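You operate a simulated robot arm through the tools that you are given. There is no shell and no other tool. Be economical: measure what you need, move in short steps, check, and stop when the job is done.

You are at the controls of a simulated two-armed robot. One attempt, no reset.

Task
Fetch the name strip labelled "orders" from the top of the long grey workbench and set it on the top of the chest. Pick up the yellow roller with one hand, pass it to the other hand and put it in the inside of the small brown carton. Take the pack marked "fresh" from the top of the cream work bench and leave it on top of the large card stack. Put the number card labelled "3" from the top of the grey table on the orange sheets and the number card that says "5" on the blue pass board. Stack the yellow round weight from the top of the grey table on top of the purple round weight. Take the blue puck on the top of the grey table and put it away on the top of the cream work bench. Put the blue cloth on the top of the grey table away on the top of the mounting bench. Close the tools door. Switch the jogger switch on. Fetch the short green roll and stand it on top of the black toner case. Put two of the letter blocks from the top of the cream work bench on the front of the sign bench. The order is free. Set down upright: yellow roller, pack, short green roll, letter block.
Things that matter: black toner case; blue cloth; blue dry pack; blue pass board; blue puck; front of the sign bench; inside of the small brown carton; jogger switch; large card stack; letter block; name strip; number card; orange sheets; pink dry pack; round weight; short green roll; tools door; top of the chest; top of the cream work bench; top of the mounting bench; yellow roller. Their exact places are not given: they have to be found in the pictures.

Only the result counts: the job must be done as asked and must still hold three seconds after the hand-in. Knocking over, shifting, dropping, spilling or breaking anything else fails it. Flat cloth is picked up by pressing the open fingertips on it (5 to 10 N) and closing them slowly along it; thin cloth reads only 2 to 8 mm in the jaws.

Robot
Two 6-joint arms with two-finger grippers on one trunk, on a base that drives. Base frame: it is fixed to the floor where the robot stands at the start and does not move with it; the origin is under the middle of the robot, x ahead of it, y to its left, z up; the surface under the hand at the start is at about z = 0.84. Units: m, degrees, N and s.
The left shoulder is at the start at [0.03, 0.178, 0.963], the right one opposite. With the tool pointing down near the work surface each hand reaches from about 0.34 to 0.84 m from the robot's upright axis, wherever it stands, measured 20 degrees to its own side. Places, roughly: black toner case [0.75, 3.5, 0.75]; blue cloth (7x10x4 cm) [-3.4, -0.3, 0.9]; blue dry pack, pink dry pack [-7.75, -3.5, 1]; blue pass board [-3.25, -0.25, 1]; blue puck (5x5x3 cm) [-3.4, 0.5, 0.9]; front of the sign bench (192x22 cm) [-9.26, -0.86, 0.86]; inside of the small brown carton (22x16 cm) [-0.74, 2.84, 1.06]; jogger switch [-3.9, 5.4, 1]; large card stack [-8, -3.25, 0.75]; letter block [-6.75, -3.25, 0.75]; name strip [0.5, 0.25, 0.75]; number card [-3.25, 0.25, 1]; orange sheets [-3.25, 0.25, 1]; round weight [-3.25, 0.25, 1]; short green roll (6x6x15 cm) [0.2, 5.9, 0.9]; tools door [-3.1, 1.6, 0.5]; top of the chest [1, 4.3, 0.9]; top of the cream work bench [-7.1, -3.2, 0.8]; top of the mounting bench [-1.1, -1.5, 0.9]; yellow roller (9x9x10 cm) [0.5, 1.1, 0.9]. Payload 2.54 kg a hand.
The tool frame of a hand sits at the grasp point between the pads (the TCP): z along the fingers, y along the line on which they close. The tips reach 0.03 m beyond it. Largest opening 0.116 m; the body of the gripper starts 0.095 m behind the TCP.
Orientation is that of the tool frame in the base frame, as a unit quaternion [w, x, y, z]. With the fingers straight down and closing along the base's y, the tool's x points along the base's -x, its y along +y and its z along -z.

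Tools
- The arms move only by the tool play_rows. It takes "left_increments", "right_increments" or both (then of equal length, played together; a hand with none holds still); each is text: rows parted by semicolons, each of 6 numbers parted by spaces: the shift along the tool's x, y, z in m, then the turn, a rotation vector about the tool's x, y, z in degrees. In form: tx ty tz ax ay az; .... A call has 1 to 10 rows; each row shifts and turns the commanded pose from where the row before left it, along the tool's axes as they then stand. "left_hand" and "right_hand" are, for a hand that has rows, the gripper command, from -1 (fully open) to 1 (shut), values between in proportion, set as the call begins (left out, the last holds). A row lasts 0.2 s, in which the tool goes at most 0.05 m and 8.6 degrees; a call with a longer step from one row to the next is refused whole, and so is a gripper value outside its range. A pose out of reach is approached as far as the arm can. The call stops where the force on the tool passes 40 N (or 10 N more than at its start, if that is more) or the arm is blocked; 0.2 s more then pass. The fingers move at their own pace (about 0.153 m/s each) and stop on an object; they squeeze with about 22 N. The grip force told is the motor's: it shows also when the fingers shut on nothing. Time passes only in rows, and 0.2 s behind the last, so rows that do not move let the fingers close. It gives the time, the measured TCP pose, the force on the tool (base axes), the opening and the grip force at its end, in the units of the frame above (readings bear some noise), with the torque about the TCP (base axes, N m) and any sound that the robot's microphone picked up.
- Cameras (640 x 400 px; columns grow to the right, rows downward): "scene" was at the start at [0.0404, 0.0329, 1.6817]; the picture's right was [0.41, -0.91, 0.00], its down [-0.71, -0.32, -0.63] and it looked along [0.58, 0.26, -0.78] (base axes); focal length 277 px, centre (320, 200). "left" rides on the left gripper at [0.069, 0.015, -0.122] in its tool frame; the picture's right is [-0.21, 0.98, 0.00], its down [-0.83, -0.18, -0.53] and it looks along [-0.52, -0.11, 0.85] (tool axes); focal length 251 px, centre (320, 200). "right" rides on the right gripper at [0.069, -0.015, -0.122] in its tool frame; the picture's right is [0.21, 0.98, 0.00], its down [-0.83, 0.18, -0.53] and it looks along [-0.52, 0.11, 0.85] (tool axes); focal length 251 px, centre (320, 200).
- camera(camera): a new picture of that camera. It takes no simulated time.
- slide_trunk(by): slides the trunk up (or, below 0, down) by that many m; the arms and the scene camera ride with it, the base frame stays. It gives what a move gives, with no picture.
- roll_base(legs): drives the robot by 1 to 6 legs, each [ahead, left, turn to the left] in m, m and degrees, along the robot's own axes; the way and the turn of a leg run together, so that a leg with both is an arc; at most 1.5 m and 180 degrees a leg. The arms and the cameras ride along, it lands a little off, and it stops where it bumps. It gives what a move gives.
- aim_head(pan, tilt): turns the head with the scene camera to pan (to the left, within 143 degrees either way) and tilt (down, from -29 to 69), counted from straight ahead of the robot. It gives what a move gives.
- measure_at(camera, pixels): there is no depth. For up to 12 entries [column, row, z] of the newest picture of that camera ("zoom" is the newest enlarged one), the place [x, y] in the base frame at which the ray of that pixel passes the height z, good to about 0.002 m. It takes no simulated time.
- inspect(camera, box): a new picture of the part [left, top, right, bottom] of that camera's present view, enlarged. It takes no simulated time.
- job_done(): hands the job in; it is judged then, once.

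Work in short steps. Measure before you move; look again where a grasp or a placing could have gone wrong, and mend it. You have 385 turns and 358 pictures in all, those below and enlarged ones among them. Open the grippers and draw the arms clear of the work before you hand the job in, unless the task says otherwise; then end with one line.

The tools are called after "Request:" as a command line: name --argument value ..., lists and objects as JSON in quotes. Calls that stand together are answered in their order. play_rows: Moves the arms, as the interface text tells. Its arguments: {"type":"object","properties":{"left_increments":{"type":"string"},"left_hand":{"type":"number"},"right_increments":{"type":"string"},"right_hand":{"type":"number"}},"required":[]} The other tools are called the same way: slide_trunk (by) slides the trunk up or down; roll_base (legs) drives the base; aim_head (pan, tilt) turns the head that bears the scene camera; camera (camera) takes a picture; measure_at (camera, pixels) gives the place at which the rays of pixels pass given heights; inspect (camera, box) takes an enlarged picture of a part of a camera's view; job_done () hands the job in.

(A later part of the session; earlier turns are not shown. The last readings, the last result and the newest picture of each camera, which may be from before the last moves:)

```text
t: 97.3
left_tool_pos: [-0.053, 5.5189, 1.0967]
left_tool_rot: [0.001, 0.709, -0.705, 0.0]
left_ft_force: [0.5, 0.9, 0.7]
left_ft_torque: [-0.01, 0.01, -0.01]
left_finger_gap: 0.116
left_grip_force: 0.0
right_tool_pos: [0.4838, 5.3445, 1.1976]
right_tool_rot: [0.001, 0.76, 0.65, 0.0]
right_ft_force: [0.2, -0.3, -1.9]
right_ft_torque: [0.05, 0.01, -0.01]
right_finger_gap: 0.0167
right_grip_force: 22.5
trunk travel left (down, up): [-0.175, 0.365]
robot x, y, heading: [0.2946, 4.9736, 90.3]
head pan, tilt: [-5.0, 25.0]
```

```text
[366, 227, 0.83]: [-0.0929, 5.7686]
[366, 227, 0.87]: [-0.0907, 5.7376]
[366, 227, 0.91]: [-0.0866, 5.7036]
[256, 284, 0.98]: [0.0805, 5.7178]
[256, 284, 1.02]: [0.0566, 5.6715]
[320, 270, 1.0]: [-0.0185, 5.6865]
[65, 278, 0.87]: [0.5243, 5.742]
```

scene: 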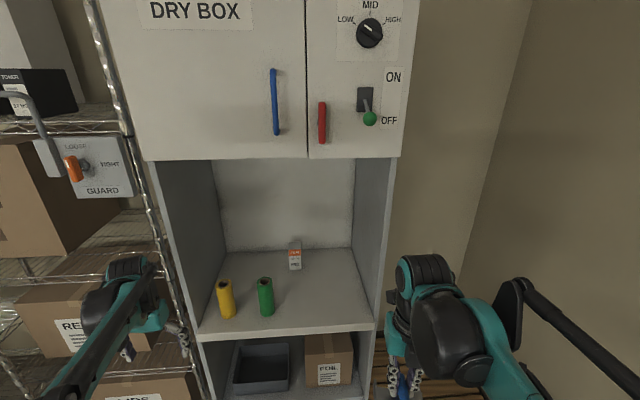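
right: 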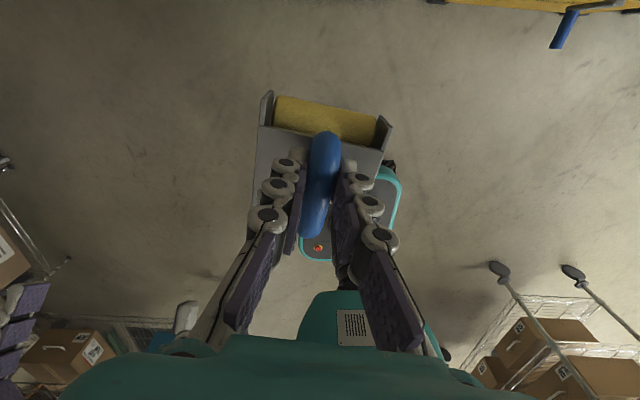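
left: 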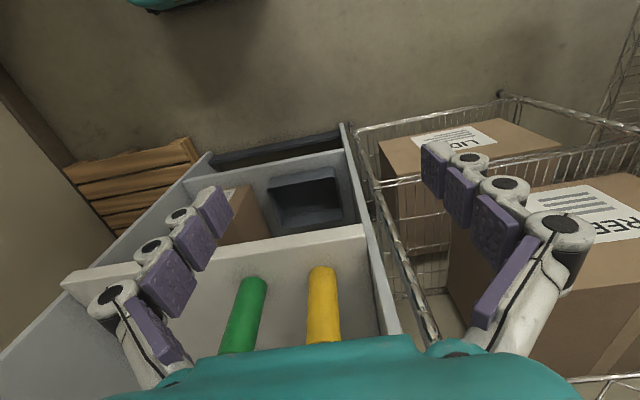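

Request:
measure_at --camera "left" --pixels '[[257, 282, 0.84], [257, 282, 0.86], [257, 282, 0.88], [323, 268, 0.86]]'

Request:
inspect --camera "scene" --box '[200, 240, 320, 350]'

```text
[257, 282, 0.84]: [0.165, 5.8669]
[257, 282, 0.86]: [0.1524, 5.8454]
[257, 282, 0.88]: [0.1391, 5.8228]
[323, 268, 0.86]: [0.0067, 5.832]
```

```text
3.64 times, centred on (260, 295) of scene
```

zoom: 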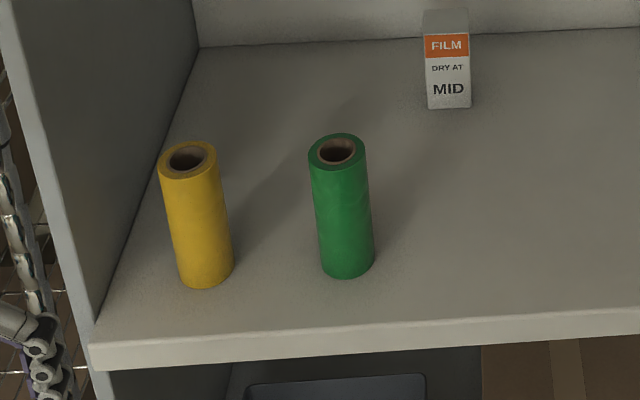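

Roll centre ≈(0.158,5.871), top ≈1.01, shelf ≈0.86. Move the left hand in line with it first, then drive 0.2 m ahead.

Request:
play_rows --left_increments "0 -0.043 0 0 0 0;0 -0.043 0 0 0 0;0 -0.043 0 0 0 0;0 -0.043 0 0 0 0;0 -0.041 0 0 0 0;0 0 0 0 0 0"

Request:
roll_base --legs '[[0.2, 0, 0]]'

Request:
camera --camera "left"

Request:
camera --camera "scene"

```text
t: 98.7
left_tool_pos: [0.1592, 5.5201, 1.0957]
left_tool_rot: [-0.001, 0.71, -0.704, 0.0]
left_ft_force: [0.2, 0.1, -0.4]
left_ft_torque: [0.02, 0.0, -0.01]
left_finger_gap: 0.1158
left_grip_force: 0.0
right_tool_pos: [0.4812, 5.3437, 1.198]
right_tool_rot: [0.001, 0.76, 0.65, 0.001]
right_ft_force: [-0.1, 0.3, -1.4]
right_ft_torque: [0.01, -0.05, 0.05]
right_finger_gap: 0.0167
right_grip_force: 21.8
trunk travel left (down, up): [-0.175, 0.365]
robot x, y, heading: [0.2928, 4.9737, 90.5]
head pan, tilt: [-5.0, 25.0]
```

```text
t: 100.3
left_tool_pos: [0.1577, 5.721, 1.095]
left_tool_rot: [0.0, 0.711, -0.704, 0.001]
left_ft_force: [-0.2, -0.1, -1.6]
left_ft_torque: [-0.03, 0.0, -0.02]
left_finger_gap: 0.116
left_grip_force: 0.1
right_tool_pos: [0.4795, 5.545, 1.1968]
right_tool_rot: [0.001, 0.759, 0.651, 0.001]
right_ft_force: [-0.1, 0.6, -1.9]
right_ft_torque: [-0.04, -0.01, 0.0]
right_finger_gap: 0.0168
right_grip_force: 22.5
trunk travel left (down, up): [-0.175, 0.365]
robot x, y, heading: [0.2959, 5.1724, 90.3]
head pan, tilt: [-5.0, 25.0]
```

```text
297 pictures are left
```

left: 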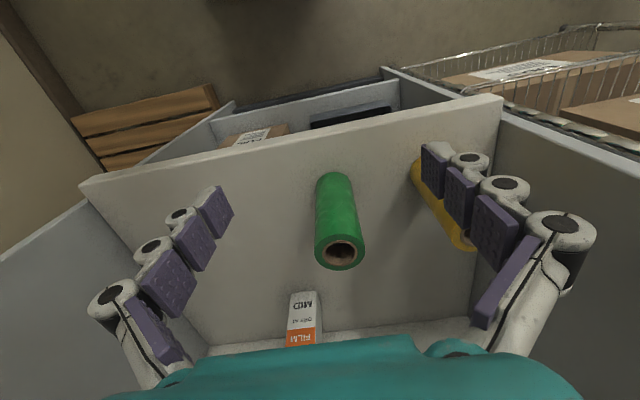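

```text
296 pictures are left
```

scene: 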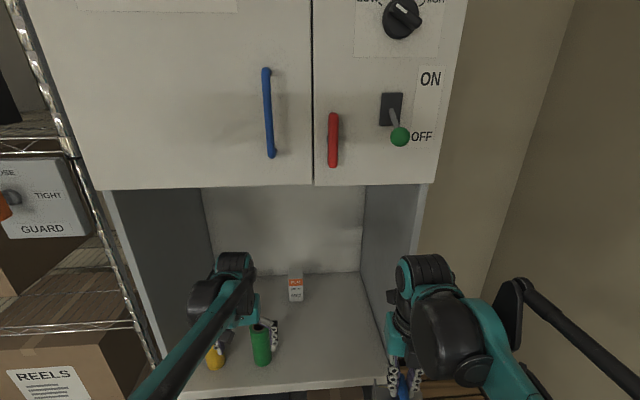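

Request:
measure_at --camera "left" --pixels '[[341, 250, 1.01], [334, 176, 0.86], [318, 240, 1.01], [364, 240, 1.01], [464, 232, 1.01]]'

```text
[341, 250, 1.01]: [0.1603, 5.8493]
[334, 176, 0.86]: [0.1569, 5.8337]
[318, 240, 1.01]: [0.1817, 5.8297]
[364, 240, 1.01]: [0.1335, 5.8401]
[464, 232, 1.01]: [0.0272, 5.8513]
```

Centre ≈(0.159,5.857). Move over and descend to TCP 0.965.

Request:
play_rows --left_increments "-0.045 0 0 0 0 0;-0.045 0 0 0 0 0;-0.046 -0.001 0 0 0 0;0 0 0.04 0 0 0;0 0 0.04 0 0 0;0 0 0.03 0 0 0;0 0 0.02 0 0 0;0 0 0 0 0 0" --left_hand -0.6

Request:
camera --camera "left"

Request:
inspect --camera "scene" --box '[160, 180, 340, 380]'

```text
t: 102.1
left_tool_pos: [0.1567, 5.8568, 0.9663]
left_tool_rot: [0.0, 0.71, -0.704, 0.0]
left_ft_force: [-0.5, 0.5, -0.6]
left_ft_torque: [0.04, -0.02, 0.04]
left_finger_gap: 0.093
left_grip_force: 0.1
right_tool_pos: [0.4807, 5.5443, 1.1974]
right_tool_rot: [0.001, 0.759, 0.651, 0.001]
right_ft_force: [0.2, 0.1, -2.1]
right_ft_torque: [0.0, 0.03, -0.01]
right_finger_gap: 0.0168
right_grip_force: 21.9
trunk travel left (down, up): [-0.175, 0.365]
robot x, y, heading: [0.2917, 5.1678, 90.4]
head pan, tilt: [-5.0, 25.0]
```

```text
295 pictures are left
```

left: 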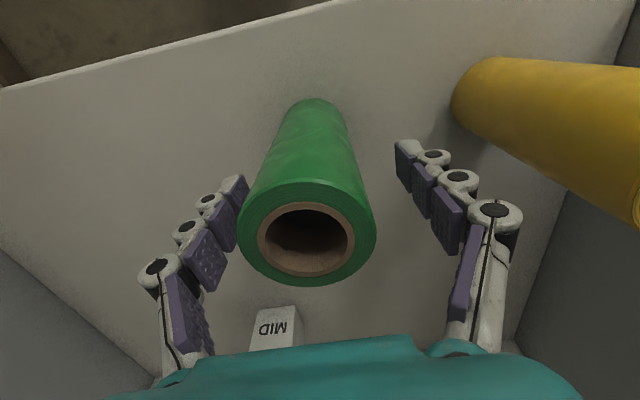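

```text
2.00 times, centred on (250, 280) of scene
```

zoom: 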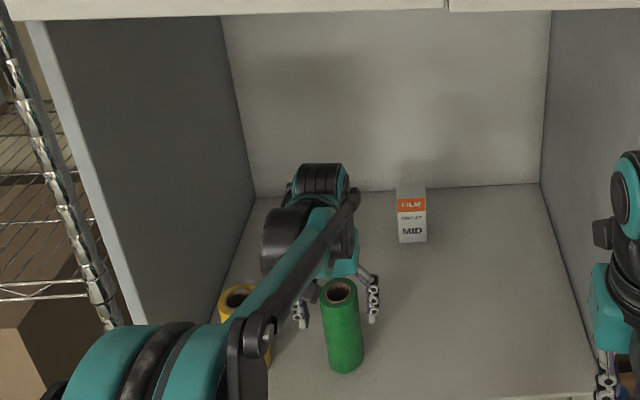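

Request:
measure_at --camera "left" --pixels '[[306, 240, 1.01], [310, 103, 0.86], [240, 225, 1.01], [376, 225, 1.01], [306, 240, 1.03]]'

```text
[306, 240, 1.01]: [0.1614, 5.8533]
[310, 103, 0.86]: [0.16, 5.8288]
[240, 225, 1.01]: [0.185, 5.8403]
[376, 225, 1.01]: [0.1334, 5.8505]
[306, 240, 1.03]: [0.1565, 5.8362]
```

Aligned within 3 mm. Nudge and close.

Request:
play_rows --left_increments "0 -0.003 0 0 0 0;0 0 0 0 0 0"

Request:
play_rows --left_increments "0 0 0 0 0 0;0 0 0 0 0 0;0 0 0 0 0 0" --left_hand 1

Request:
camera --camera "left"

```text
t: 102.7
left_tool_pos: [0.1595, 5.8553, 0.9666]
left_tool_rot: [-0.001, 0.71, -0.705, 0.0]
left_ft_force: [0.4, 0.3, -0.3]
left_ft_torque: [0.01, 0.0, 0.02]
left_finger_gap: 0.0928
left_grip_force: 0.1
right_tool_pos: [0.4791, 5.5441, 1.1978]
right_tool_rot: [0.002, 0.759, 0.651, 0.0]
right_ft_force: [-0.7, -1.2, -2.0]
right_ft_torque: [0.02, -0.04, 0.02]
right_finger_gap: 0.0166
right_grip_force: 22.0
trunk travel left (down, up): [-0.175, 0.365]
robot x, y, heading: [0.2965, 5.1722, 90.7]
head pan, tilt: [-5.0, 25.0]
```

```text
t: 103.5
left_tool_pos: [0.1595, 5.856, 0.9674]
left_tool_rot: [0.0, 0.71, -0.704, 0.001]
left_ft_force: [2.0, 0.8, 5.3]
left_ft_torque: [0.03, -0.08, 0.0]
left_finger_gap: 0.0573
left_grip_force: 21.8
right_tool_pos: [0.4799, 5.5425, 1.1969]
right_tool_rot: [0.001, 0.759, 0.651, 0.0]
right_ft_force: [0.1, 0.2, -1.5]
right_ft_torque: [0.04, 0.0, 0.01]
right_finger_gap: 0.0164
right_grip_force: 22.2
trunk travel left (down, up): [-0.175, 0.365]
robot x, y, heading: [0.2938, 5.1723, 90.4]
head pan, tilt: [-5.0, 25.0]
```

```text
293 pictures are left
```

left: 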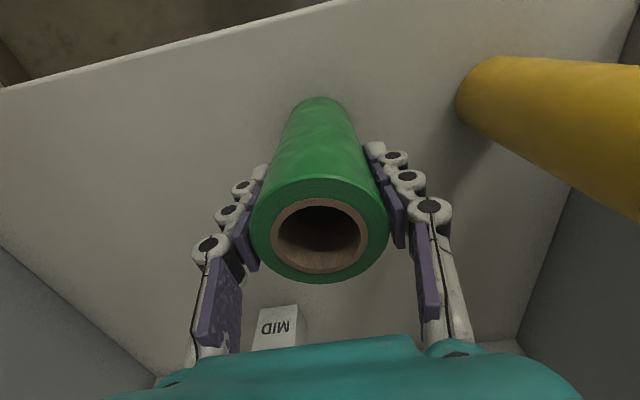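

Gripped (57 mm). Lift 6 cm and back out of the shelf.

Request:
play_rows --left_increments "0 0 -0.03 0 0 0;0 0 -0.03 0 0 0;0 0 0 0 0 0"

Request:
roll_base --legs '[[-0.4, 0, 0], [0, 0.45, 0]]'

Request:
camera --camera "left"

Request:
camera --camera "scene"

```text
t: 104.3
left_tool_pos: [0.16, 5.8573, 1.025]
left_tool_rot: [-0.001, 0.71, -0.704, 0.001]
left_ft_force: [-0.6, -0.3, -2.7]
left_ft_torque: [-0.02, -0.03, 0.01]
left_finger_gap: 0.0573
left_grip_force: 22.0
right_tool_pos: [0.4809, 5.5454, 1.1984]
right_tool_rot: [0.002, 0.759, 0.651, 0.0]
right_ft_force: [0.1, -0.4, -1.4]
right_ft_torque: [-0.02, 0.03, 0.03]
right_finger_gap: 0.0165
right_grip_force: 22.4
trunk travel left (down, up): [-0.175, 0.365]
robot x, y, heading: [0.2924, 5.1746, 90.4]
head pan, tilt: [-5.0, 25.0]
```

```text
t: 109.1
left_tool_pos: [-0.2882, 5.4592, 1.0256]
left_tool_rot: [0.0, 0.709, -0.705, 0.0]
left_ft_force: [-0.7, 0.9, -3.3]
left_ft_torque: [0.03, -0.05, 0.0]
left_finger_gap: 0.0569
left_grip_force: 22.4
right_tool_pos: [0.0309, 5.1459, 1.1981]
right_tool_rot: [0.002, 0.76, 0.65, 0.001]
right_ft_force: [-0.5, -0.7, -0.7]
right_ft_torque: [0.0, -0.02, 0.0]
right_finger_gap: 0.0168
right_grip_force: 22.4
trunk travel left (down, up): [-0.175, 0.365]
robot x, y, heading: [-0.1515, 4.7719, 90.4]
head pan, tilt: [-5.0, 25.0]
```

```text
292 pictures are left
```

left: 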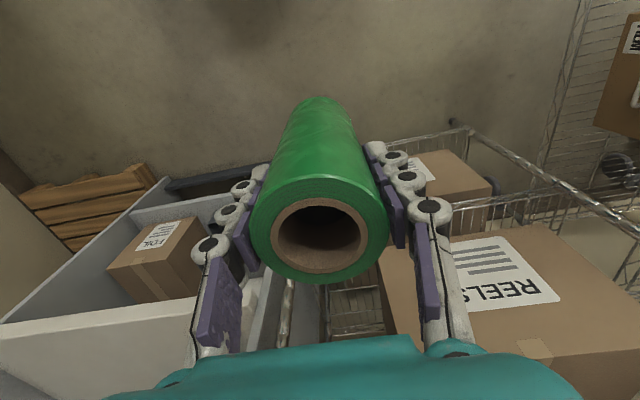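

```text
291 pictures are left
```

scene: 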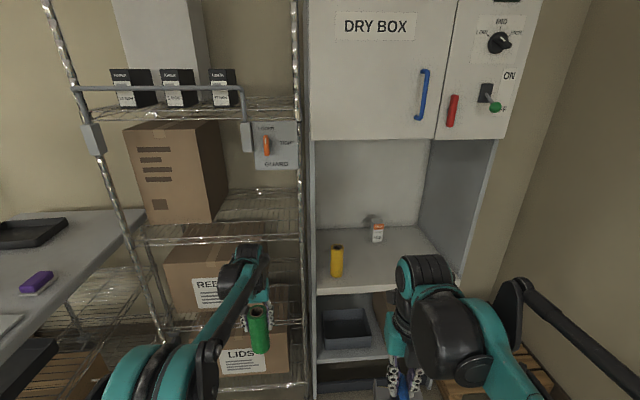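

Drive back, turn right 90° to face the cabinets, and go to the yellow cabinet with the black toner case.

Request:
roll_base --legs '[[-0.55, 0.12, 0], [0, 0, -90], [0, -0.85, 0]]'

Request:
aim_head --pan 10 --tilt 42

Request:
camera --camera "scene"

```text
t: 120.3
left_tool_pos: [0.4131, 3.5067, 1.0256]
left_tool_rot: [0.0, 0.0, 1.0, 0.0]
left_ft_force: [-0.2, 0.0, -3.2]
left_ft_torque: [0.01, 0.0, 0.02]
left_finger_gap: 0.0571
left_grip_force: 21.2
right_tool_pos: [0.0976, 3.1882, 1.1982]
right_tool_rot: [0.001, 0.997, -0.081, 0.0]
right_ft_force: [-0.2, -0.1, -3.0]
right_ft_torque: [-0.03, 0.01, -0.03]
right_finger_gap: 0.0168
right_grip_force: 22.2
trunk travel left (down, up): [-0.175, 0.365]
robot x, y, heading: [-0.2732, 3.3781, 0.3]
head pan, tilt: [-5.0, 25.0]
```

```text
t: 121.1
left_tool_pos: [0.4127, 3.5054, 1.0254]
left_tool_rot: [0.001, -0.001, 1.0, 0.0]
left_ft_force: [0.5, -0.4, -2.3]
left_ft_torque: [-0.02, -0.01, -0.03]
left_finger_gap: 0.0571
left_grip_force: 22.6
right_tool_pos: [0.0986, 3.1883, 1.1974]
right_tool_rot: [0.001, 0.997, -0.082, 0.0]
right_ft_force: [0.1, -0.5, -1.5]
right_ft_torque: [0.06, 0.01, -0.04]
right_finger_gap: 0.0168
right_grip_force: 21.8
trunk travel left (down, up): [-0.175, 0.365]
robot x, y, heading: [-0.2738, 3.3774, 0.1]
head pan, tilt: [10.0, 42.0]
```

```text
290 pictures are left
```

scene: 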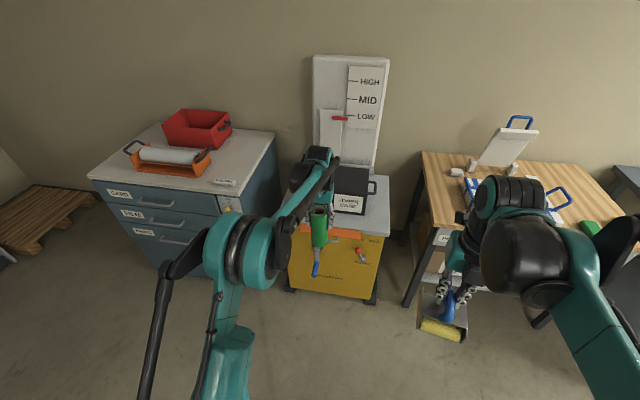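

Request:
inspect --camera "scene" --box '[280, 130, 410, 300]'

Request:
camera --camera "left"

```text
2.35 times, centred on (345, 215) of scene
```

zoom: 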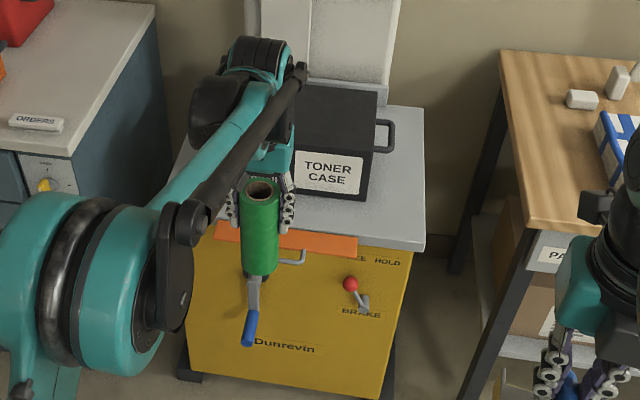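

```text
288 pictures are left
```

left: 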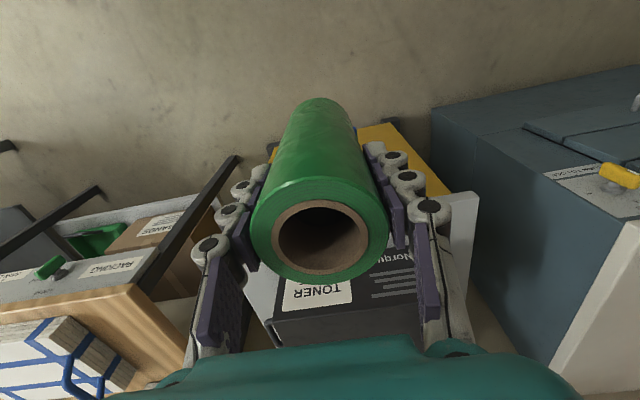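

Raise the left hand 0.13 m, then drive 0.25 m ahead and look again.

Request:
play_rows --left_increments "0 0 -0.045 0 0 0;0 0 -0.045 0 0 0;0 0 -0.045 0 0 0;0 0 0 0 0 0"

Request:
measure_at --camera "zoom" --pixels '[[371, 154, 0.9], [371, 154, 0.95], [371, 154, 1.0], [363, 200, 0.8], [363, 200, 0.85], [424, 245, 0.8], [424, 245, 0.85], [378, 90, 0.95]]'

Request:
roll_base --legs '[[0.22, 0, 0]]'

Request:
camera --camera "scene"

Request:
inspect --camera "scene" --box '[260, 110, 420, 280]'

```text
t: 122.1
left_tool_pos: [0.4139, 3.5057, 1.1617]
left_tool_rot: [0.0, 0.0, 1.0, 0.0]
left_ft_force: [-0.4, 0.1, -2.8]
left_ft_torque: [-0.02, 0.02, 0.05]
left_finger_gap: 0.0573
left_grip_force: 21.6
right_tool_pos: [0.0983, 3.1889, 1.1974]
right_tool_rot: [0.001, 0.997, -0.082, -0.001]
right_ft_force: [0.1, -0.4, -0.4]
right_ft_torque: [0.03, 0.01, -0.02]
right_finger_gap: 0.0167
right_grip_force: 22.0
trunk travel left (down, up): [-0.175, 0.365]
robot x, y, heading: [-0.2748, 3.3766, 0.0]
head pan, tilt: [10.0, 42.0]
```

```text
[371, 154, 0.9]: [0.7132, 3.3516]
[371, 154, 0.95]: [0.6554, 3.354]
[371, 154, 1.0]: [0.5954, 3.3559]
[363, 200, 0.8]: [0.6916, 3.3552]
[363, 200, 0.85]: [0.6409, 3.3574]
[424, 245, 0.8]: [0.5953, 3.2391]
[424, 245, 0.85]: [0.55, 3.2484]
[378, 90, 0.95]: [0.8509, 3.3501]
```

```text
t: 123.8
left_tool_pos: [0.6317, 3.5039, 1.1606]
left_tool_rot: [-0.001, 0.001, 1.0, 0.0]
left_ft_force: [0.5, -0.4, -3.4]
left_ft_torque: [-0.01, 0.05, 0.02]
left_finger_gap: 0.0572
left_grip_force: 22.1
right_tool_pos: [0.3168, 3.1881, 1.1979]
right_tool_rot: [0.001, 0.997, -0.081, -0.001]
right_ft_force: [-0.3, 0.2, -1.9]
right_ft_torque: [-0.01, 0.01, 0.0]
right_finger_gap: 0.0168
right_grip_force: 22.5
trunk travel left (down, up): [-0.175, 0.365]
robot x, y, heading: [-0.0544, 3.3754, -0.1]
head pan, tilt: [10.0, 42.0]
```

```text
287 pictures are left
```

scene: 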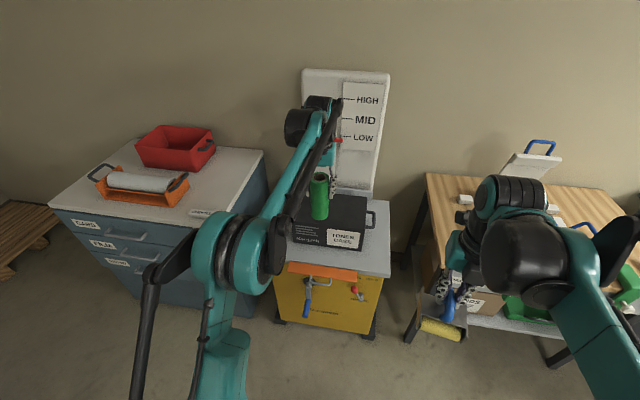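

```text
2.35 times, centred on (340, 195) of scene
```

zoom: 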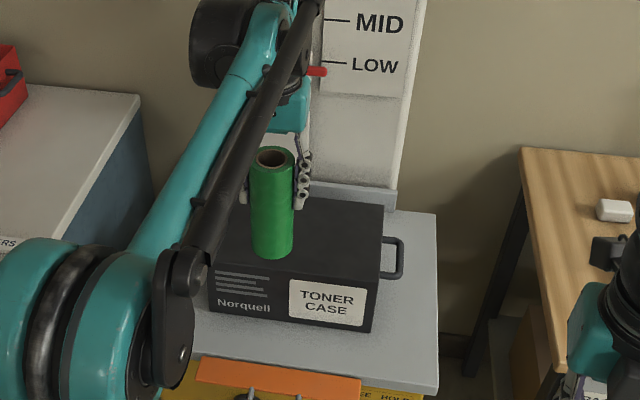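

Request:
measure_at --camera "zoom" --pixels '[[376, 285, 0.85], [376, 285, 0.9], [376, 285, 0.95], [371, 332, 0.75], [371, 332, 0.8], [371, 332, 0.85], [383, 206, 0.9], [383, 206, 0.95], [209, 262, 0.9], [209, 262, 0.95], [438, 388, 0.8], [438, 388, 0.85]]'

```text
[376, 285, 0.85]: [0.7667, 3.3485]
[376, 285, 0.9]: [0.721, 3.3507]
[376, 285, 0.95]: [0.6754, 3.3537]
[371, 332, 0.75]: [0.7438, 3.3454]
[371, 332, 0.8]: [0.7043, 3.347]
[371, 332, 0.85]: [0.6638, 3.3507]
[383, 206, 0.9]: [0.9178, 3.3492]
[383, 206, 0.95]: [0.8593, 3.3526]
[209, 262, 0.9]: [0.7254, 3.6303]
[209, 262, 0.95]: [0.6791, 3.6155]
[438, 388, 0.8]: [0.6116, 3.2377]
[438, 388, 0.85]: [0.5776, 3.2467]
```

Case: top z≈0.868, x 0.75–0.95, y 3.35–3.64. Drive 0.15 m ahead, then put the roll over (0.835,3.495).

Request:
roll_base --legs '[[0.15, 0, 0]]'

Request:
play_rows --left_increments "-0.027 -0.005 0 0 0 0;-0.027 -0.004 0 0 0 0;0 0 0.04 0 0 0;0 0 0.04 0 0 0;0 0 0.04 0 0 0;0 0 0.025 0 0 0;0 0 0 0 0 0"

Request:
inspect --camera "scene" --box '[260, 130, 420, 300]'

Request:
camera --camera "left"

```text
t: 125.2
left_tool_pos: [0.7824, 3.5031, 1.1601]
left_tool_rot: [-0.001, 0.001, 1.0, 0.0]
left_ft_force: [-0.2, 0.2, -4.5]
left_ft_torque: [-0.01, 0.03, -0.01]
left_finger_gap: 0.0572
left_grip_force: 22.4
right_tool_pos: [0.467, 3.1881, 1.1975]
right_tool_rot: [0.001, 0.997, -0.083, -0.001]
right_ft_force: [0.2, 0.7, -2.1]
right_ft_torque: [-0.01, 0.02, 0.01]
right_finger_gap: 0.0167
right_grip_force: 21.8
trunk travel left (down, up): [-0.175, 0.365]
robot x, y, heading: [0.0938, 3.3759, -0.2]
head pan, tilt: [10.0, 42.0]
```

```text
t: 126.8
left_tool_pos: [0.8364, 3.4955, 1.0153]
left_tool_rot: [0.0, 0.001, 1.0, 0.0]
left_ft_force: [-0.5, -0.9, -3.2]
left_ft_torque: [0.0, -0.03, 0.0]
left_finger_gap: 0.0572
left_grip_force: 22.0
right_tool_pos: [0.4657, 3.1877, 1.1975]
right_tool_rot: [0.001, 0.997, -0.083, 0.001]
right_ft_force: [0.6, -1.2, -2.5]
right_ft_torque: [0.0, -0.03, 0.0]
right_finger_gap: 0.0167
right_grip_force: 21.8
trunk travel left (down, up): [-0.175, 0.365]
robot x, y, heading: [0.0963, 3.3768, -0.1]
head pan, tilt: [10.0, 42.0]
```

```text
2.35 times, centred on (340, 215) of scene
```

zoom: 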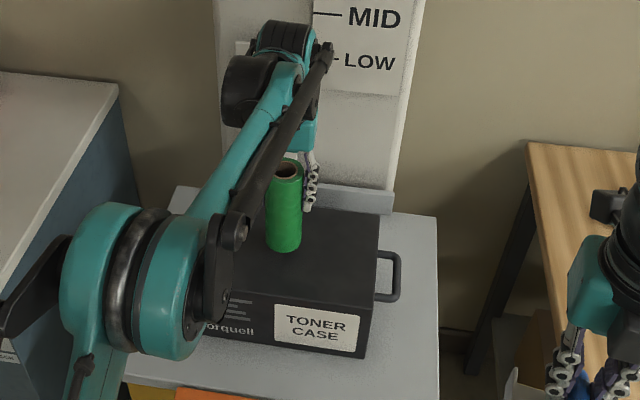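

```text
284 pictures are left
```

left: 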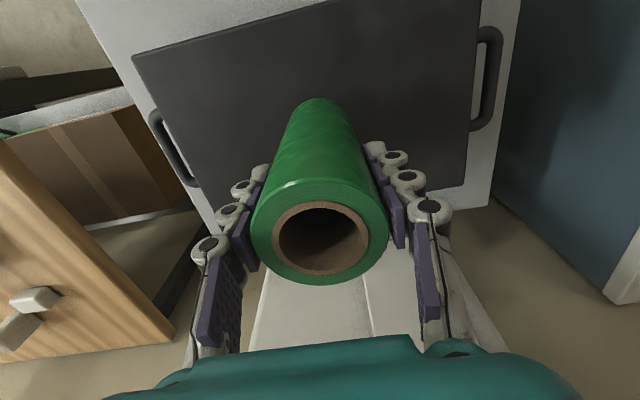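

Over the case. Lower gently watching the force.

Request:
play_rows --left_increments "0 0 0.015 0 0 0;0 0 0.01 0 0 0;0 0 0.005 0 0 0;0 0 0 0 0 0"

Request:
play_rows --left_increments "0 0 0.003 0 0 0;0 0 0.003 0 0 0;0 0 0 0 0 0"

Request:
play_rows --left_increments "0 0 0.003 0 0 0;0 0 0.003 0 0 0;0 0 0 0 0 0"

```text
t: 127.8
left_tool_pos: [0.834, 3.4948, 0.9885]
left_tool_rot: [0.001, 0.001, 1.0, 0.0]
left_ft_force: [1.3, 0.0, 20.2]
left_ft_torque: [0.0, -0.01, 0.03]
left_finger_gap: 0.0573
left_grip_force: 21.8
right_tool_pos: [0.4649, 3.1876, 1.1972]
right_tool_rot: [0.0, 0.997, -0.083, 0.0]
right_ft_force: [-0.1, -0.1, -0.2]
right_ft_torque: [0.03, -0.02, -0.03]
right_finger_gap: 0.0166
right_grip_force: 21.8
trunk travel left (down, up): [-0.175, 0.365]
robot x, y, heading: [0.0957, 3.3839, -0.0]
head pan, tilt: [10.0, 42.0]
```

```text
t: 128.6
left_tool_pos: [0.835, 3.4949, 0.9818]
left_tool_rot: [0.001, 0.001, 1.0, 0.0]
left_ft_force: [-1.3, 0.6, 20.4]
left_ft_torque: [0.01, 0.06, 0.01]
left_finger_gap: 0.057
left_grip_force: 21.5
right_tool_pos: [0.4643, 3.1876, 1.1976]
right_tool_rot: [0.001, 0.997, -0.082, 0.0]
right_ft_force: [0.5, 0.1, -2.1]
right_ft_torque: [0.04, -0.03, 0.02]
right_finger_gap: 0.0166
right_grip_force: 22.2
trunk travel left (down, up): [-0.175, 0.365]
robot x, y, heading: [0.0961, 3.3796, -0.1]
head pan, tilt: [10.0, 42.0]
```

```text
t: 129.4
left_tool_pos: [0.8339, 3.4947, 0.9763]
left_tool_rot: [0.0, 0.001, 1.0, 0.001]
left_ft_force: [-0.5, 1.3, 20.1]
left_ft_torque: [0.04, 0.0, 0.0]
left_finger_gap: 0.0575
left_grip_force: 21.8
right_tool_pos: [0.4636, 3.1871, 1.1979]
right_tool_rot: [0.001, 0.997, -0.082, 0.0]
right_ft_force: [-0.3, -0.3, -1.1]
right_ft_torque: [0.02, 0.01, -0.02]
right_finger_gap: 0.0169
right_grip_force: 22.5
trunk travel left (down, up): [-0.175, 0.365]
robot x, y, heading: [0.0962, 3.3818, -0.2]
head pan, tilt: [10.0, 42.0]
```

The roll is on the case. Release and rise straight up.

Request:
play_rows --left_increments "0 0 0 0 0 0;0 0 0 0 0 0;0 0 0 0 0 0" --left_hand -0.6

Request:
play_rows --left_increments "0 0 -0.03 0 0 0;0 0 -0.04 0 0 0;0 0 -0.045 0 0 0;0 0 -0.045 0 0 0;0 0 -0.045 0 0 0;0 0 0 0 0 0"

Request:
inspect --camera "scene" --box '[260, 130, 420, 300]'

```text
t: 130.2
left_tool_pos: [0.8346, 3.4952, 0.9749]
left_tool_rot: [-0.001, 0.001, 1.0, 0.0]
left_ft_force: [0.4, -0.8, 0.3]
left_ft_torque: [-0.02, -0.03, 0.01]
left_finger_gap: 0.093
left_grip_force: 0.0
right_tool_pos: [0.4663, 3.1881, 1.1977]
right_tool_rot: [0.001, 0.997, -0.083, 0.001]
right_ft_force: [0.0, -0.1, -0.4]
right_ft_torque: [0.0, -0.04, -0.03]
right_finger_gap: 0.0169
right_grip_force: 22.0
trunk travel left (down, up): [-0.175, 0.365]
robot x, y, heading: [0.0932, 3.3782, -0.2]
head pan, tilt: [10.0, 42.0]
```

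```text
t: 131.6
left_tool_pos: [0.8347, 3.4945, 1.1797]
left_tool_rot: [0.0, 0.0, 1.0, 0.0]
left_ft_force: [-0.3, 0.0, 0.5]
left_ft_torque: [-0.03, 0.03, 0.0]
left_finger_gap: 0.0926
left_grip_force: 0.1
right_tool_pos: [0.4657, 3.1881, 1.1983]
right_tool_rot: [0.0, 0.997, -0.082, 0.001]
right_ft_force: [-0.4, 0.2, -1.0]
right_ft_torque: [-0.01, -0.03, -0.01]
right_finger_gap: 0.0164
right_grip_force: 22.1
trunk travel left (down, up): [-0.175, 0.365]
robot x, y, heading: [0.0953, 3.3794, 0.1]
head pan, tilt: [10.0, 42.0]
```

```text
2.35 times, centred on (340, 215) of scene
```

zoom: 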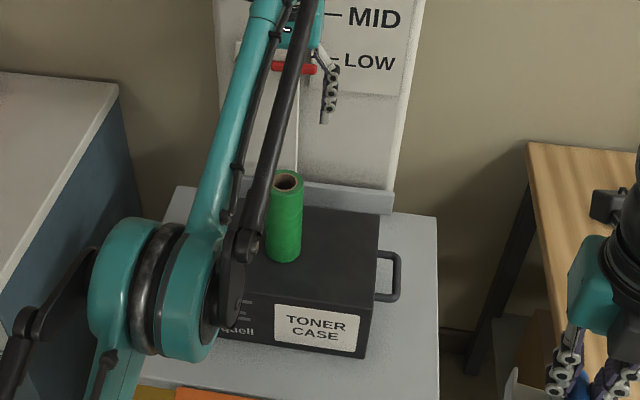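

The green roll stands on the case. Back off, tuck the left hand, and turn to face the cart.

Request:
roll_base --legs '[[-0.2, 0, 0]]'

Request:
play_rows --left_increments "0.045 0 0 0 0 0;0.045 0 0 0 0 0;0.045 0 0 0 0 0;0.045 0 0 0 0 0;0.045 0 0 0 0 0" --left_hand -1

Request:
roll_base --legs '[[0, 0, 179.5]]'

Request:
aim_head --pan 20 --tilt 38

Request:
camera --camera "scene"

```text
t: 133.2
left_tool_pos: [0.6328, 3.4943, 1.1798]
left_tool_rot: [0.001, 0.001, 1.0, 0.0]
left_ft_force: [-0.2, 0.0, 0.6]
left_ft_torque: [0.02, -0.04, -0.04]
left_finger_gap: 0.0928
left_grip_force: 0.0
right_tool_pos: [0.2639, 3.1883, 1.1979]
right_tool_rot: [0.001, 0.997, -0.082, -0.001]
right_ft_force: [-0.4, 0.8, -1.3]
right_ft_torque: [0.0, -0.09, 0.0]
right_finger_gap: 0.0167
right_grip_force: 21.6
trunk travel left (down, up): [-0.175, 0.365]
robot x, y, heading: [-0.106, 3.3783, 0.0]
head pan, tilt: [10.0, 42.0]
```

```text
t: 134.4
left_tool_pos: [0.407, 3.4957, 1.1781]
left_tool_rot: [0.0, 0.001, 1.0, 0.0]
left_ft_force: [-1.1, 0.1, -0.2]
left_ft_torque: [0.04, -0.08, 0.02]
left_finger_gap: 0.1158
left_grip_force: 0.1
right_tool_pos: [0.2634, 3.1895, 1.1978]
right_tool_rot: [0.001, 0.997, -0.083, 0.0]
right_ft_force: [0.4, -0.4, -0.8]
right_ft_torque: [-0.01, -0.08, 0.01]
right_finger_gap: 0.0167
right_grip_force: 21.4
trunk travel left (down, up): [-0.175, 0.365]
robot x, y, heading: [-0.1066, 3.3762, -0.1]
head pan, tilt: [10.0, 42.0]
```

```text
t: 142.1
left_tool_pos: [-0.6235, 3.2715, 1.1788]
left_tool_rot: [0.0, 1.0, -0.01, 0.0]
left_ft_force: [0.3, 0.2, -0.5]
left_ft_torque: [0.01, 0.03, 0.03]
left_finger_gap: 0.1161
left_grip_force: 0.1
right_tool_pos: [-0.4708, 3.575, 1.198]
right_tool_rot: [-0.001, 0.093, 0.996, 0.001]
right_ft_force: [-1.1, 0.2, -1.3]
right_ft_torque: [0.0, 0.0, -0.01]
right_finger_gap: 0.0165
right_grip_force: 22.0
trunk travel left (down, up): [-0.175, 0.365]
robot x, y, heading: [-0.1085, 3.3806, 178.8]
head pan, tilt: [10.0, 42.0]
```

```text
t: 142.8
left_tool_pos: [-0.6227, 3.2723, 1.1787]
left_tool_rot: [0.0, 1.0, -0.01, 0.0]
left_ft_force: [0.1, -0.2, 0.4]
left_ft_torque: [-0.04, 0.0, 0.05]
left_finger_gap: 0.116
left_grip_force: 0.1
right_tool_pos: [-0.4723, 3.576, 1.1975]
right_tool_rot: [0.0, 0.092, 0.996, 0.0]
right_ft_force: [0.2, 0.7, -1.8]
right_ft_torque: [0.03, 0.0, 0.01]
right_finger_gap: 0.0163
right_grip_force: 22.4
trunk travel left (down, up): [-0.175, 0.365]
robot x, y, heading: [-0.1053, 3.3796, 179.0]
head pan, tilt: [20.0, 38.0]
```

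```text
282 pictures are left
```

scene: 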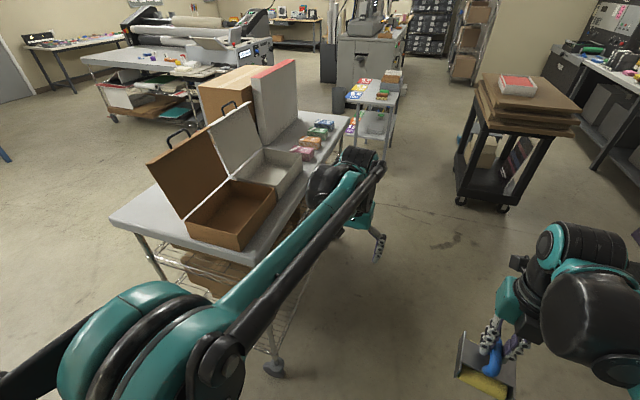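

The brown open carton is at (235,215). I zoom and measure its rim.

Request:
inspect --camera "scene" --box '[140, 90, 320, 270]'

Request:
measure_at --camera "scene" --pixels '[[185, 218, 1.05], [240, 250, 0.95], [232, 180, 1.05], [277, 198, 1.05], [239, 232, 1.05], [109, 222, 0.95], [230, 268, 0.95], [350, 115, 0.95]]'

```text
2.22 times, centred on (230, 180) of scene
```

zoom: 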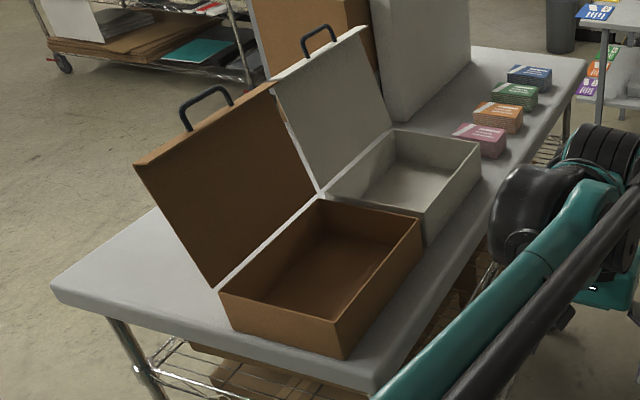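

```text
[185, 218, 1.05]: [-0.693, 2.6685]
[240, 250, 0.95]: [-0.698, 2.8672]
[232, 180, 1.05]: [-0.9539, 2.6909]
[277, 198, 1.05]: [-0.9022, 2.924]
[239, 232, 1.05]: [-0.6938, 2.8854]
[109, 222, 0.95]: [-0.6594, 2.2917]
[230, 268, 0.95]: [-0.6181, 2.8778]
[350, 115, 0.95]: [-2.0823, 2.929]
```

Lid hinges on the −y side. Move the left hand away to the robot's left, then slide the base so the right hand serves the carton from its open side.

Request:
play_rows --left_increments "0.02 0.04 -0.01 0 0 0;0.02 0.04 -0.01 0 0 0;0.02 0.04 -0.01 0 0 0;0.02 0.04 -0.01 0 0 0;0.02 0.04 -0.01 0 0 0;0 0.04 0 0 0 0;0 0.04 0 0 0 0"

Request:
roll_base --legs '[[0, 0.45, 1]]'

Request:
aim_head --pan 0 --tilt 48

Request:
camera --camera "scene"

Request:
camera --camera "right"

```text
t: 144.4
left_tool_pos: [-0.5307, 2.9874, 1.2295]
left_tool_rot: [0.001, 1.0, -0.011, 0.0]
left_ft_force: [-0.7, -0.4, -0.4]
left_ft_torque: [0.02, -0.05, 0.01]
left_finger_gap: 0.1161
left_grip_force: 0.1
right_tool_pos: [-0.4727, 3.5742, 1.198]
right_tool_rot: [0.0, 0.092, 0.996, 0.002]
right_ft_force: [-0.6, 0.0, -1.4]
right_ft_torque: [0.05, -0.02, -0.01]
right_finger_gap: 0.0163
right_grip_force: 22.1
trunk travel left (down, up): [-0.175, 0.365]
robot x, y, heading: [-0.1097, 3.3786, 178.7]
head pan, tilt: [20.0, 38.0]
```

```text
t: 147.1
left_tool_pos: [-0.5302, 2.5346, 1.23]
left_tool_rot: [0.0, 1.0, -0.002, 0.0]
left_ft_force: [-0.7, -0.5, -0.6]
left_ft_torque: [0.0, 0.0, 0.02]
left_finger_gap: 0.1162
left_grip_force: 0.1
right_tool_pos: [-0.4816, 3.1221, 1.1971]
right_tool_rot: [0.0, 0.084, 0.996, 0.002]
right_ft_force: [-0.7, 0.1, -0.7]
right_ft_torque: [0.05, 0.01, 0.02]
right_finger_gap: 0.0165
right_grip_force: 21.5
trunk travel left (down, up): [-0.175, 0.365]
robot x, y, heading: [-0.113, 2.9319, 179.8]
head pan, tilt: [20.0, 38.0]
```

```text
t: 147.9
left_tool_pos: [-0.5292, 2.5345, 1.2295]
left_tool_rot: [0.0, 1.0, -0.003, 0.0]
left_ft_force: [0.2, 0.2, -0.1]
left_ft_torque: [-0.02, 0.04, 0.02]
left_finger_gap: 0.116
left_grip_force: 0.0
right_tool_pos: [-0.4817, 3.1223, 1.1968]
right_tool_rot: [0.001, 0.084, 0.996, 0.0]
right_ft_force: [0.1, 0.3, -1.7]
right_ft_torque: [0.0, 0.03, -0.01]
right_finger_gap: 0.0165
right_grip_force: 21.7
trunk travel left (down, up): [-0.175, 0.365]
robot x, y, heading: [-0.1151, 2.9307, 179.6]
head pan, tilt: [0.0, 48.0]
```

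```text
280 pictures are left
```

scene: 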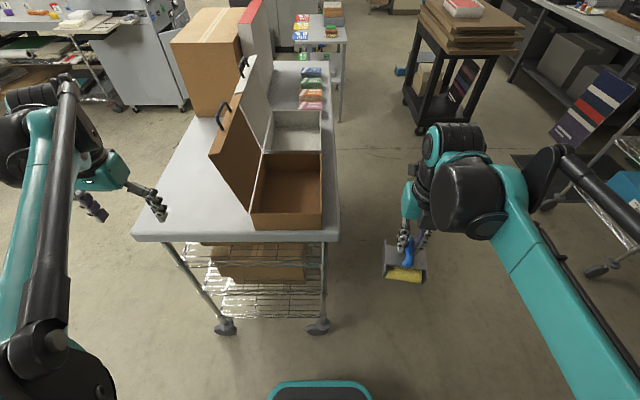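

```text
279 pictures are left
```

right: 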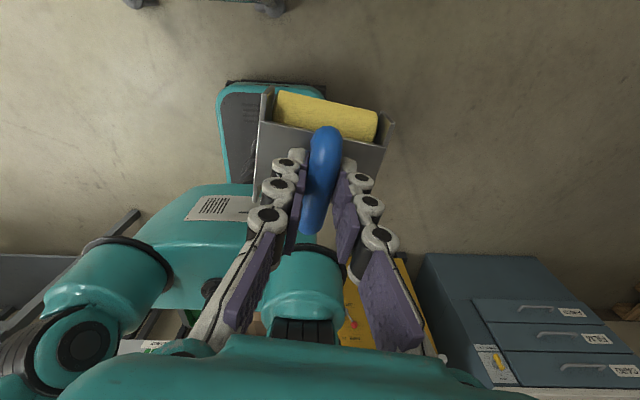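

Cross this view with the previous for the rim's near-right corner and the cart top height.

Request:
inspect --camera "scene" --box '[200, 90, 360, 260]'

Request:
measure_at --camera "scene" --pixels '[[323, 212, 1.0], [323, 212, 1.05], [323, 212, 1.1], [250, 212, 1.05], [321, 152, 1.05], [322, 229, 0.9], [322, 229, 0.95], [322, 229, 1.0], [340, 240, 0.9], [340, 240, 0.95], [262, 155, 1.05]]'

```text
2.35 times, centred on (280, 175) of scene
```

zoom: 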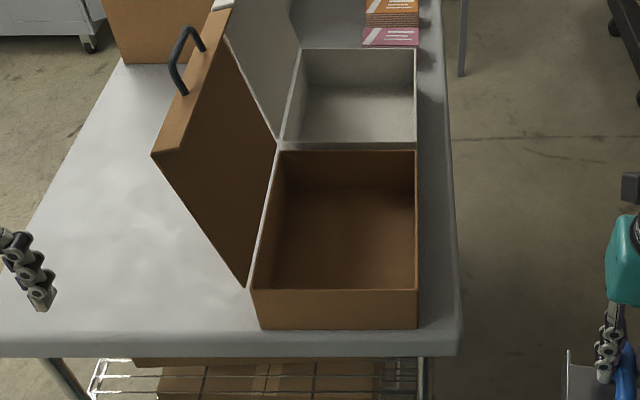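

```text
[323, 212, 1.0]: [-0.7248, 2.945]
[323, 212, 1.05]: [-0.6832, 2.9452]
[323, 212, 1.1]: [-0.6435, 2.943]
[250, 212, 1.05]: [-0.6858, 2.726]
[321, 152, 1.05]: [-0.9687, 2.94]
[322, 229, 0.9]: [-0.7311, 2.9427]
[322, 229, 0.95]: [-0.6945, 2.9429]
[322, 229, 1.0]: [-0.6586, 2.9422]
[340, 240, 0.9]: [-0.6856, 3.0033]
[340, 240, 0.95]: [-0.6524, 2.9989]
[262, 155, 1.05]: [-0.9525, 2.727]
```

Result: cart top z≈1.05, carton rim ≈1.115, spanning x −0.885..−0.632, y 2.744..2.94, centre (−0.758,2.842). Raise the right hand, then come closer.

Request:
play_rows --right_increments "0 0 -0.04 0 0 0;0 0 -0.04 0 0 0;0 0 -0.04 0 0 0;0 0 0 0 0 0"

Request:
roll_base --legs '[[0.08, 0.12, 0]]'

```text
t: 148.9
left_tool_pos: [-0.5294, 2.5342, 1.2292]
left_tool_rot: [-0.001, 1.0, -0.002, 0.0]
left_ft_force: [0.0, 0.6, 0.0]
left_ft_torque: [0.0, -0.02, 0.01]
left_finger_gap: 0.1161
left_grip_force: 0.0
right_tool_pos: [-0.4801, 3.1207, 1.3185]
right_tool_rot: [0.0, 0.084, 0.996, 0.001]
right_ft_force: [-0.1, 0.5, -2.1]
right_ft_torque: [0.05, 0.01, 0.02]
right_finger_gap: 0.0162
right_grip_force: 21.8
trunk travel left (down, up): [-0.175, 0.365]
robot x, y, heading: [-0.1118, 2.9319, 179.7]
head pan, tilt: [0.0, 48.0]
```

```text
t: 150.3
left_tool_pos: [-0.6105, 2.4148, 1.2277]
left_tool_rot: [0.0, 1.0, -0.002, -0.001]
left_ft_force: [-0.6, 0.2, -0.3]
left_ft_torque: [0.06, 0.01, -0.01]
left_finger_gap: 0.1161
left_grip_force: 0.1
right_tool_pos: [-0.5609, 3.0015, 1.317]
right_tool_rot: [0.001, 0.084, 0.996, 0.002]
right_ft_force: [-0.2, -0.6, -1.0]
right_ft_torque: [0.03, -0.03, -0.03]
right_finger_gap: 0.0163
right_grip_force: 21.9
trunk travel left (down, up): [-0.175, 0.365]
robot x, y, heading: [-0.1919, 2.813, 179.6]
head pan, tilt: [0.0, 48.0]
```

Request:
play_rows --right_increments "0.0278 -0.0318 0 0 0 0;0.0278 -0.0318 0 0 0 0;0.0278 -0.0318 0 0 0 0;0.0278 -0.0318 0 0 0 0;0.0278 -0.0318 0 0 0 0;0.0278 -0.0318 0 0 0 0;0 0 0 0 0 0"

Request:
camera --camera "right"

Request:
camera --camera "scene"

```text
t: 151.9
left_tool_pos: [-0.6089, 2.4169, 1.2298]
left_tool_rot: [0.001, 1.0, -0.002, 0.0]
left_ft_force: [-0.5, 0.1, 0.0]
left_ft_torque: [-0.03, 0.03, -0.01]
left_finger_gap: 0.1159
left_grip_force: 0.0
right_tool_pos: [-0.7564, 2.8418, 1.3163]
right_tool_rot: [0.0, 0.083, 0.997, 0.001]
right_ft_force: [0.1, 0.6, -1.1]
right_ft_torque: [-0.04, 0.05, -0.01]
right_finger_gap: 0.0165
right_grip_force: 21.5
trunk travel left (down, up): [-0.175, 0.365]
robot x, y, heading: [-0.1922, 2.8127, 179.7]
head pan, tilt: [0.0, 48.0]
```

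```text
277 pictures are left
```

right: 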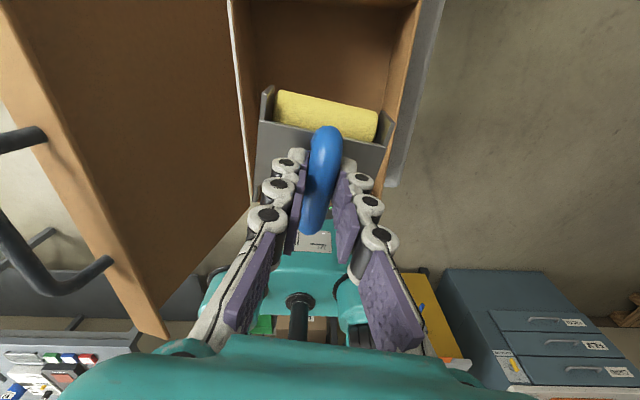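

```text
276 pictures are left
```

scene: 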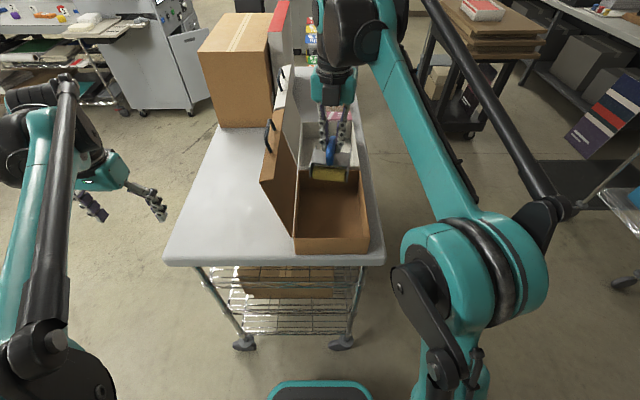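

Request:
measure_at --camera "right" --pixels '[[330, 3, 1.115], [330, 6, 1.055], [412, 60, 1.115], [236, 60, 1.115], [391, 180, 1.115], [247, 180, 1.115]]'

Request:
measure_at --camera "scene" --pixels '[[294, 238, 1.115], [370, 238, 1.115], [360, 182, 1.115], [313, 170, 1.115]]'

Request:
inspect --camera "scene" --box '[250, 90, 400, 270]'

```text
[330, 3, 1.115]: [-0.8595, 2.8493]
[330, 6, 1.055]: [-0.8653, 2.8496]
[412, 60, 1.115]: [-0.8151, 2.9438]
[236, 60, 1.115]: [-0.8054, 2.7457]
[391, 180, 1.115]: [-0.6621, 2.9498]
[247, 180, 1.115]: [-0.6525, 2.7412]
```

```text
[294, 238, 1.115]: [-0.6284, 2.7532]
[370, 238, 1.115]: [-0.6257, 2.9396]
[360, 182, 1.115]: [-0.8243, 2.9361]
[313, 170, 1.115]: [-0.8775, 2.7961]
```

```text
2.22 times, centred on (325, 180) of scene
```

zoom: 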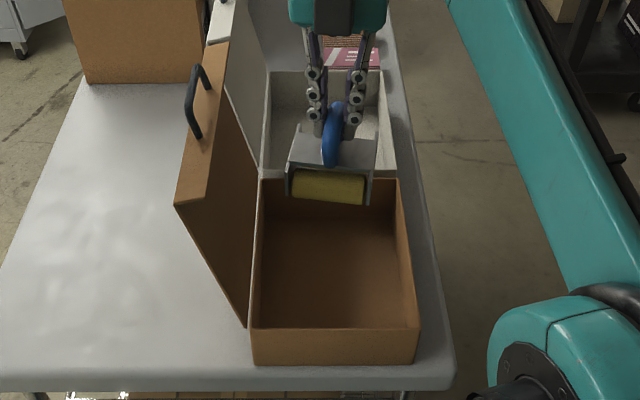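

Centred. Lower to just above the carton floor.

Request:
play_rows --right_increments "0 0 0.04 0 0 0;0 0 0.04 0 0 0;0 0 0.04 0 0 0;0 0 0.03 0 0 0;0 0 0.005 0 0 0;0 0 0 0 0 0"

Request:
camera --camera "right"

Request:
inspect --camera "scene" --box '[250, 90, 400, 270]'

```text
t: 153.3
left_tool_pos: [-0.6101, 2.4174, 1.2288]
left_tool_rot: [-0.001, 1.0, -0.002, 0.0]
left_ft_force: [-0.4, 0.1, -0.8]
left_ft_torque: [0.01, 0.0, 0.01]
left_finger_gap: 0.116
left_grip_force: 0.1
right_tool_pos: [-0.7572, 2.8421, 1.161]
right_tool_rot: [0.0, 0.083, 0.997, 0.001]
right_ft_force: [-0.1, -0.4, -1.3]
right_ft_torque: [0.0, 0.0, 0.0]
right_finger_gap: 0.0166
right_grip_force: 22.0
trunk travel left (down, up): [-0.175, 0.365]
robot x, y, heading: [-0.19, 2.815, 179.8]
head pan, tilt: [0.0, 48.0]
```

```text
274 pictures are left
```

right: 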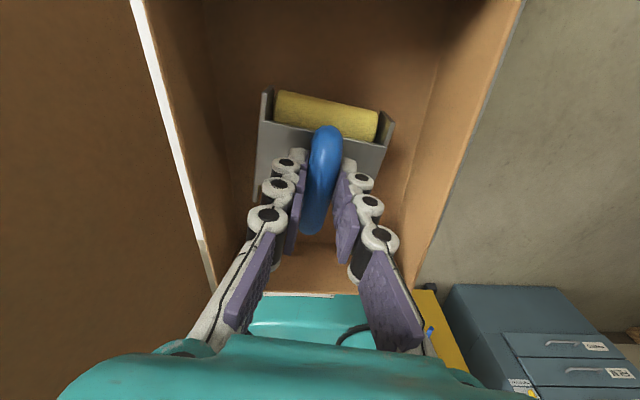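

```text
2.22 times, centred on (325, 180) of scene
```

zoom: 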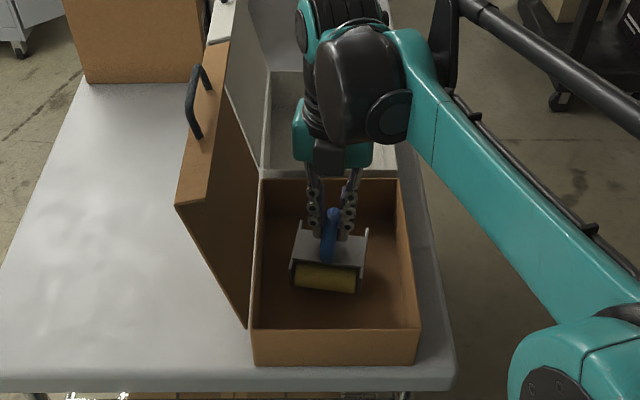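

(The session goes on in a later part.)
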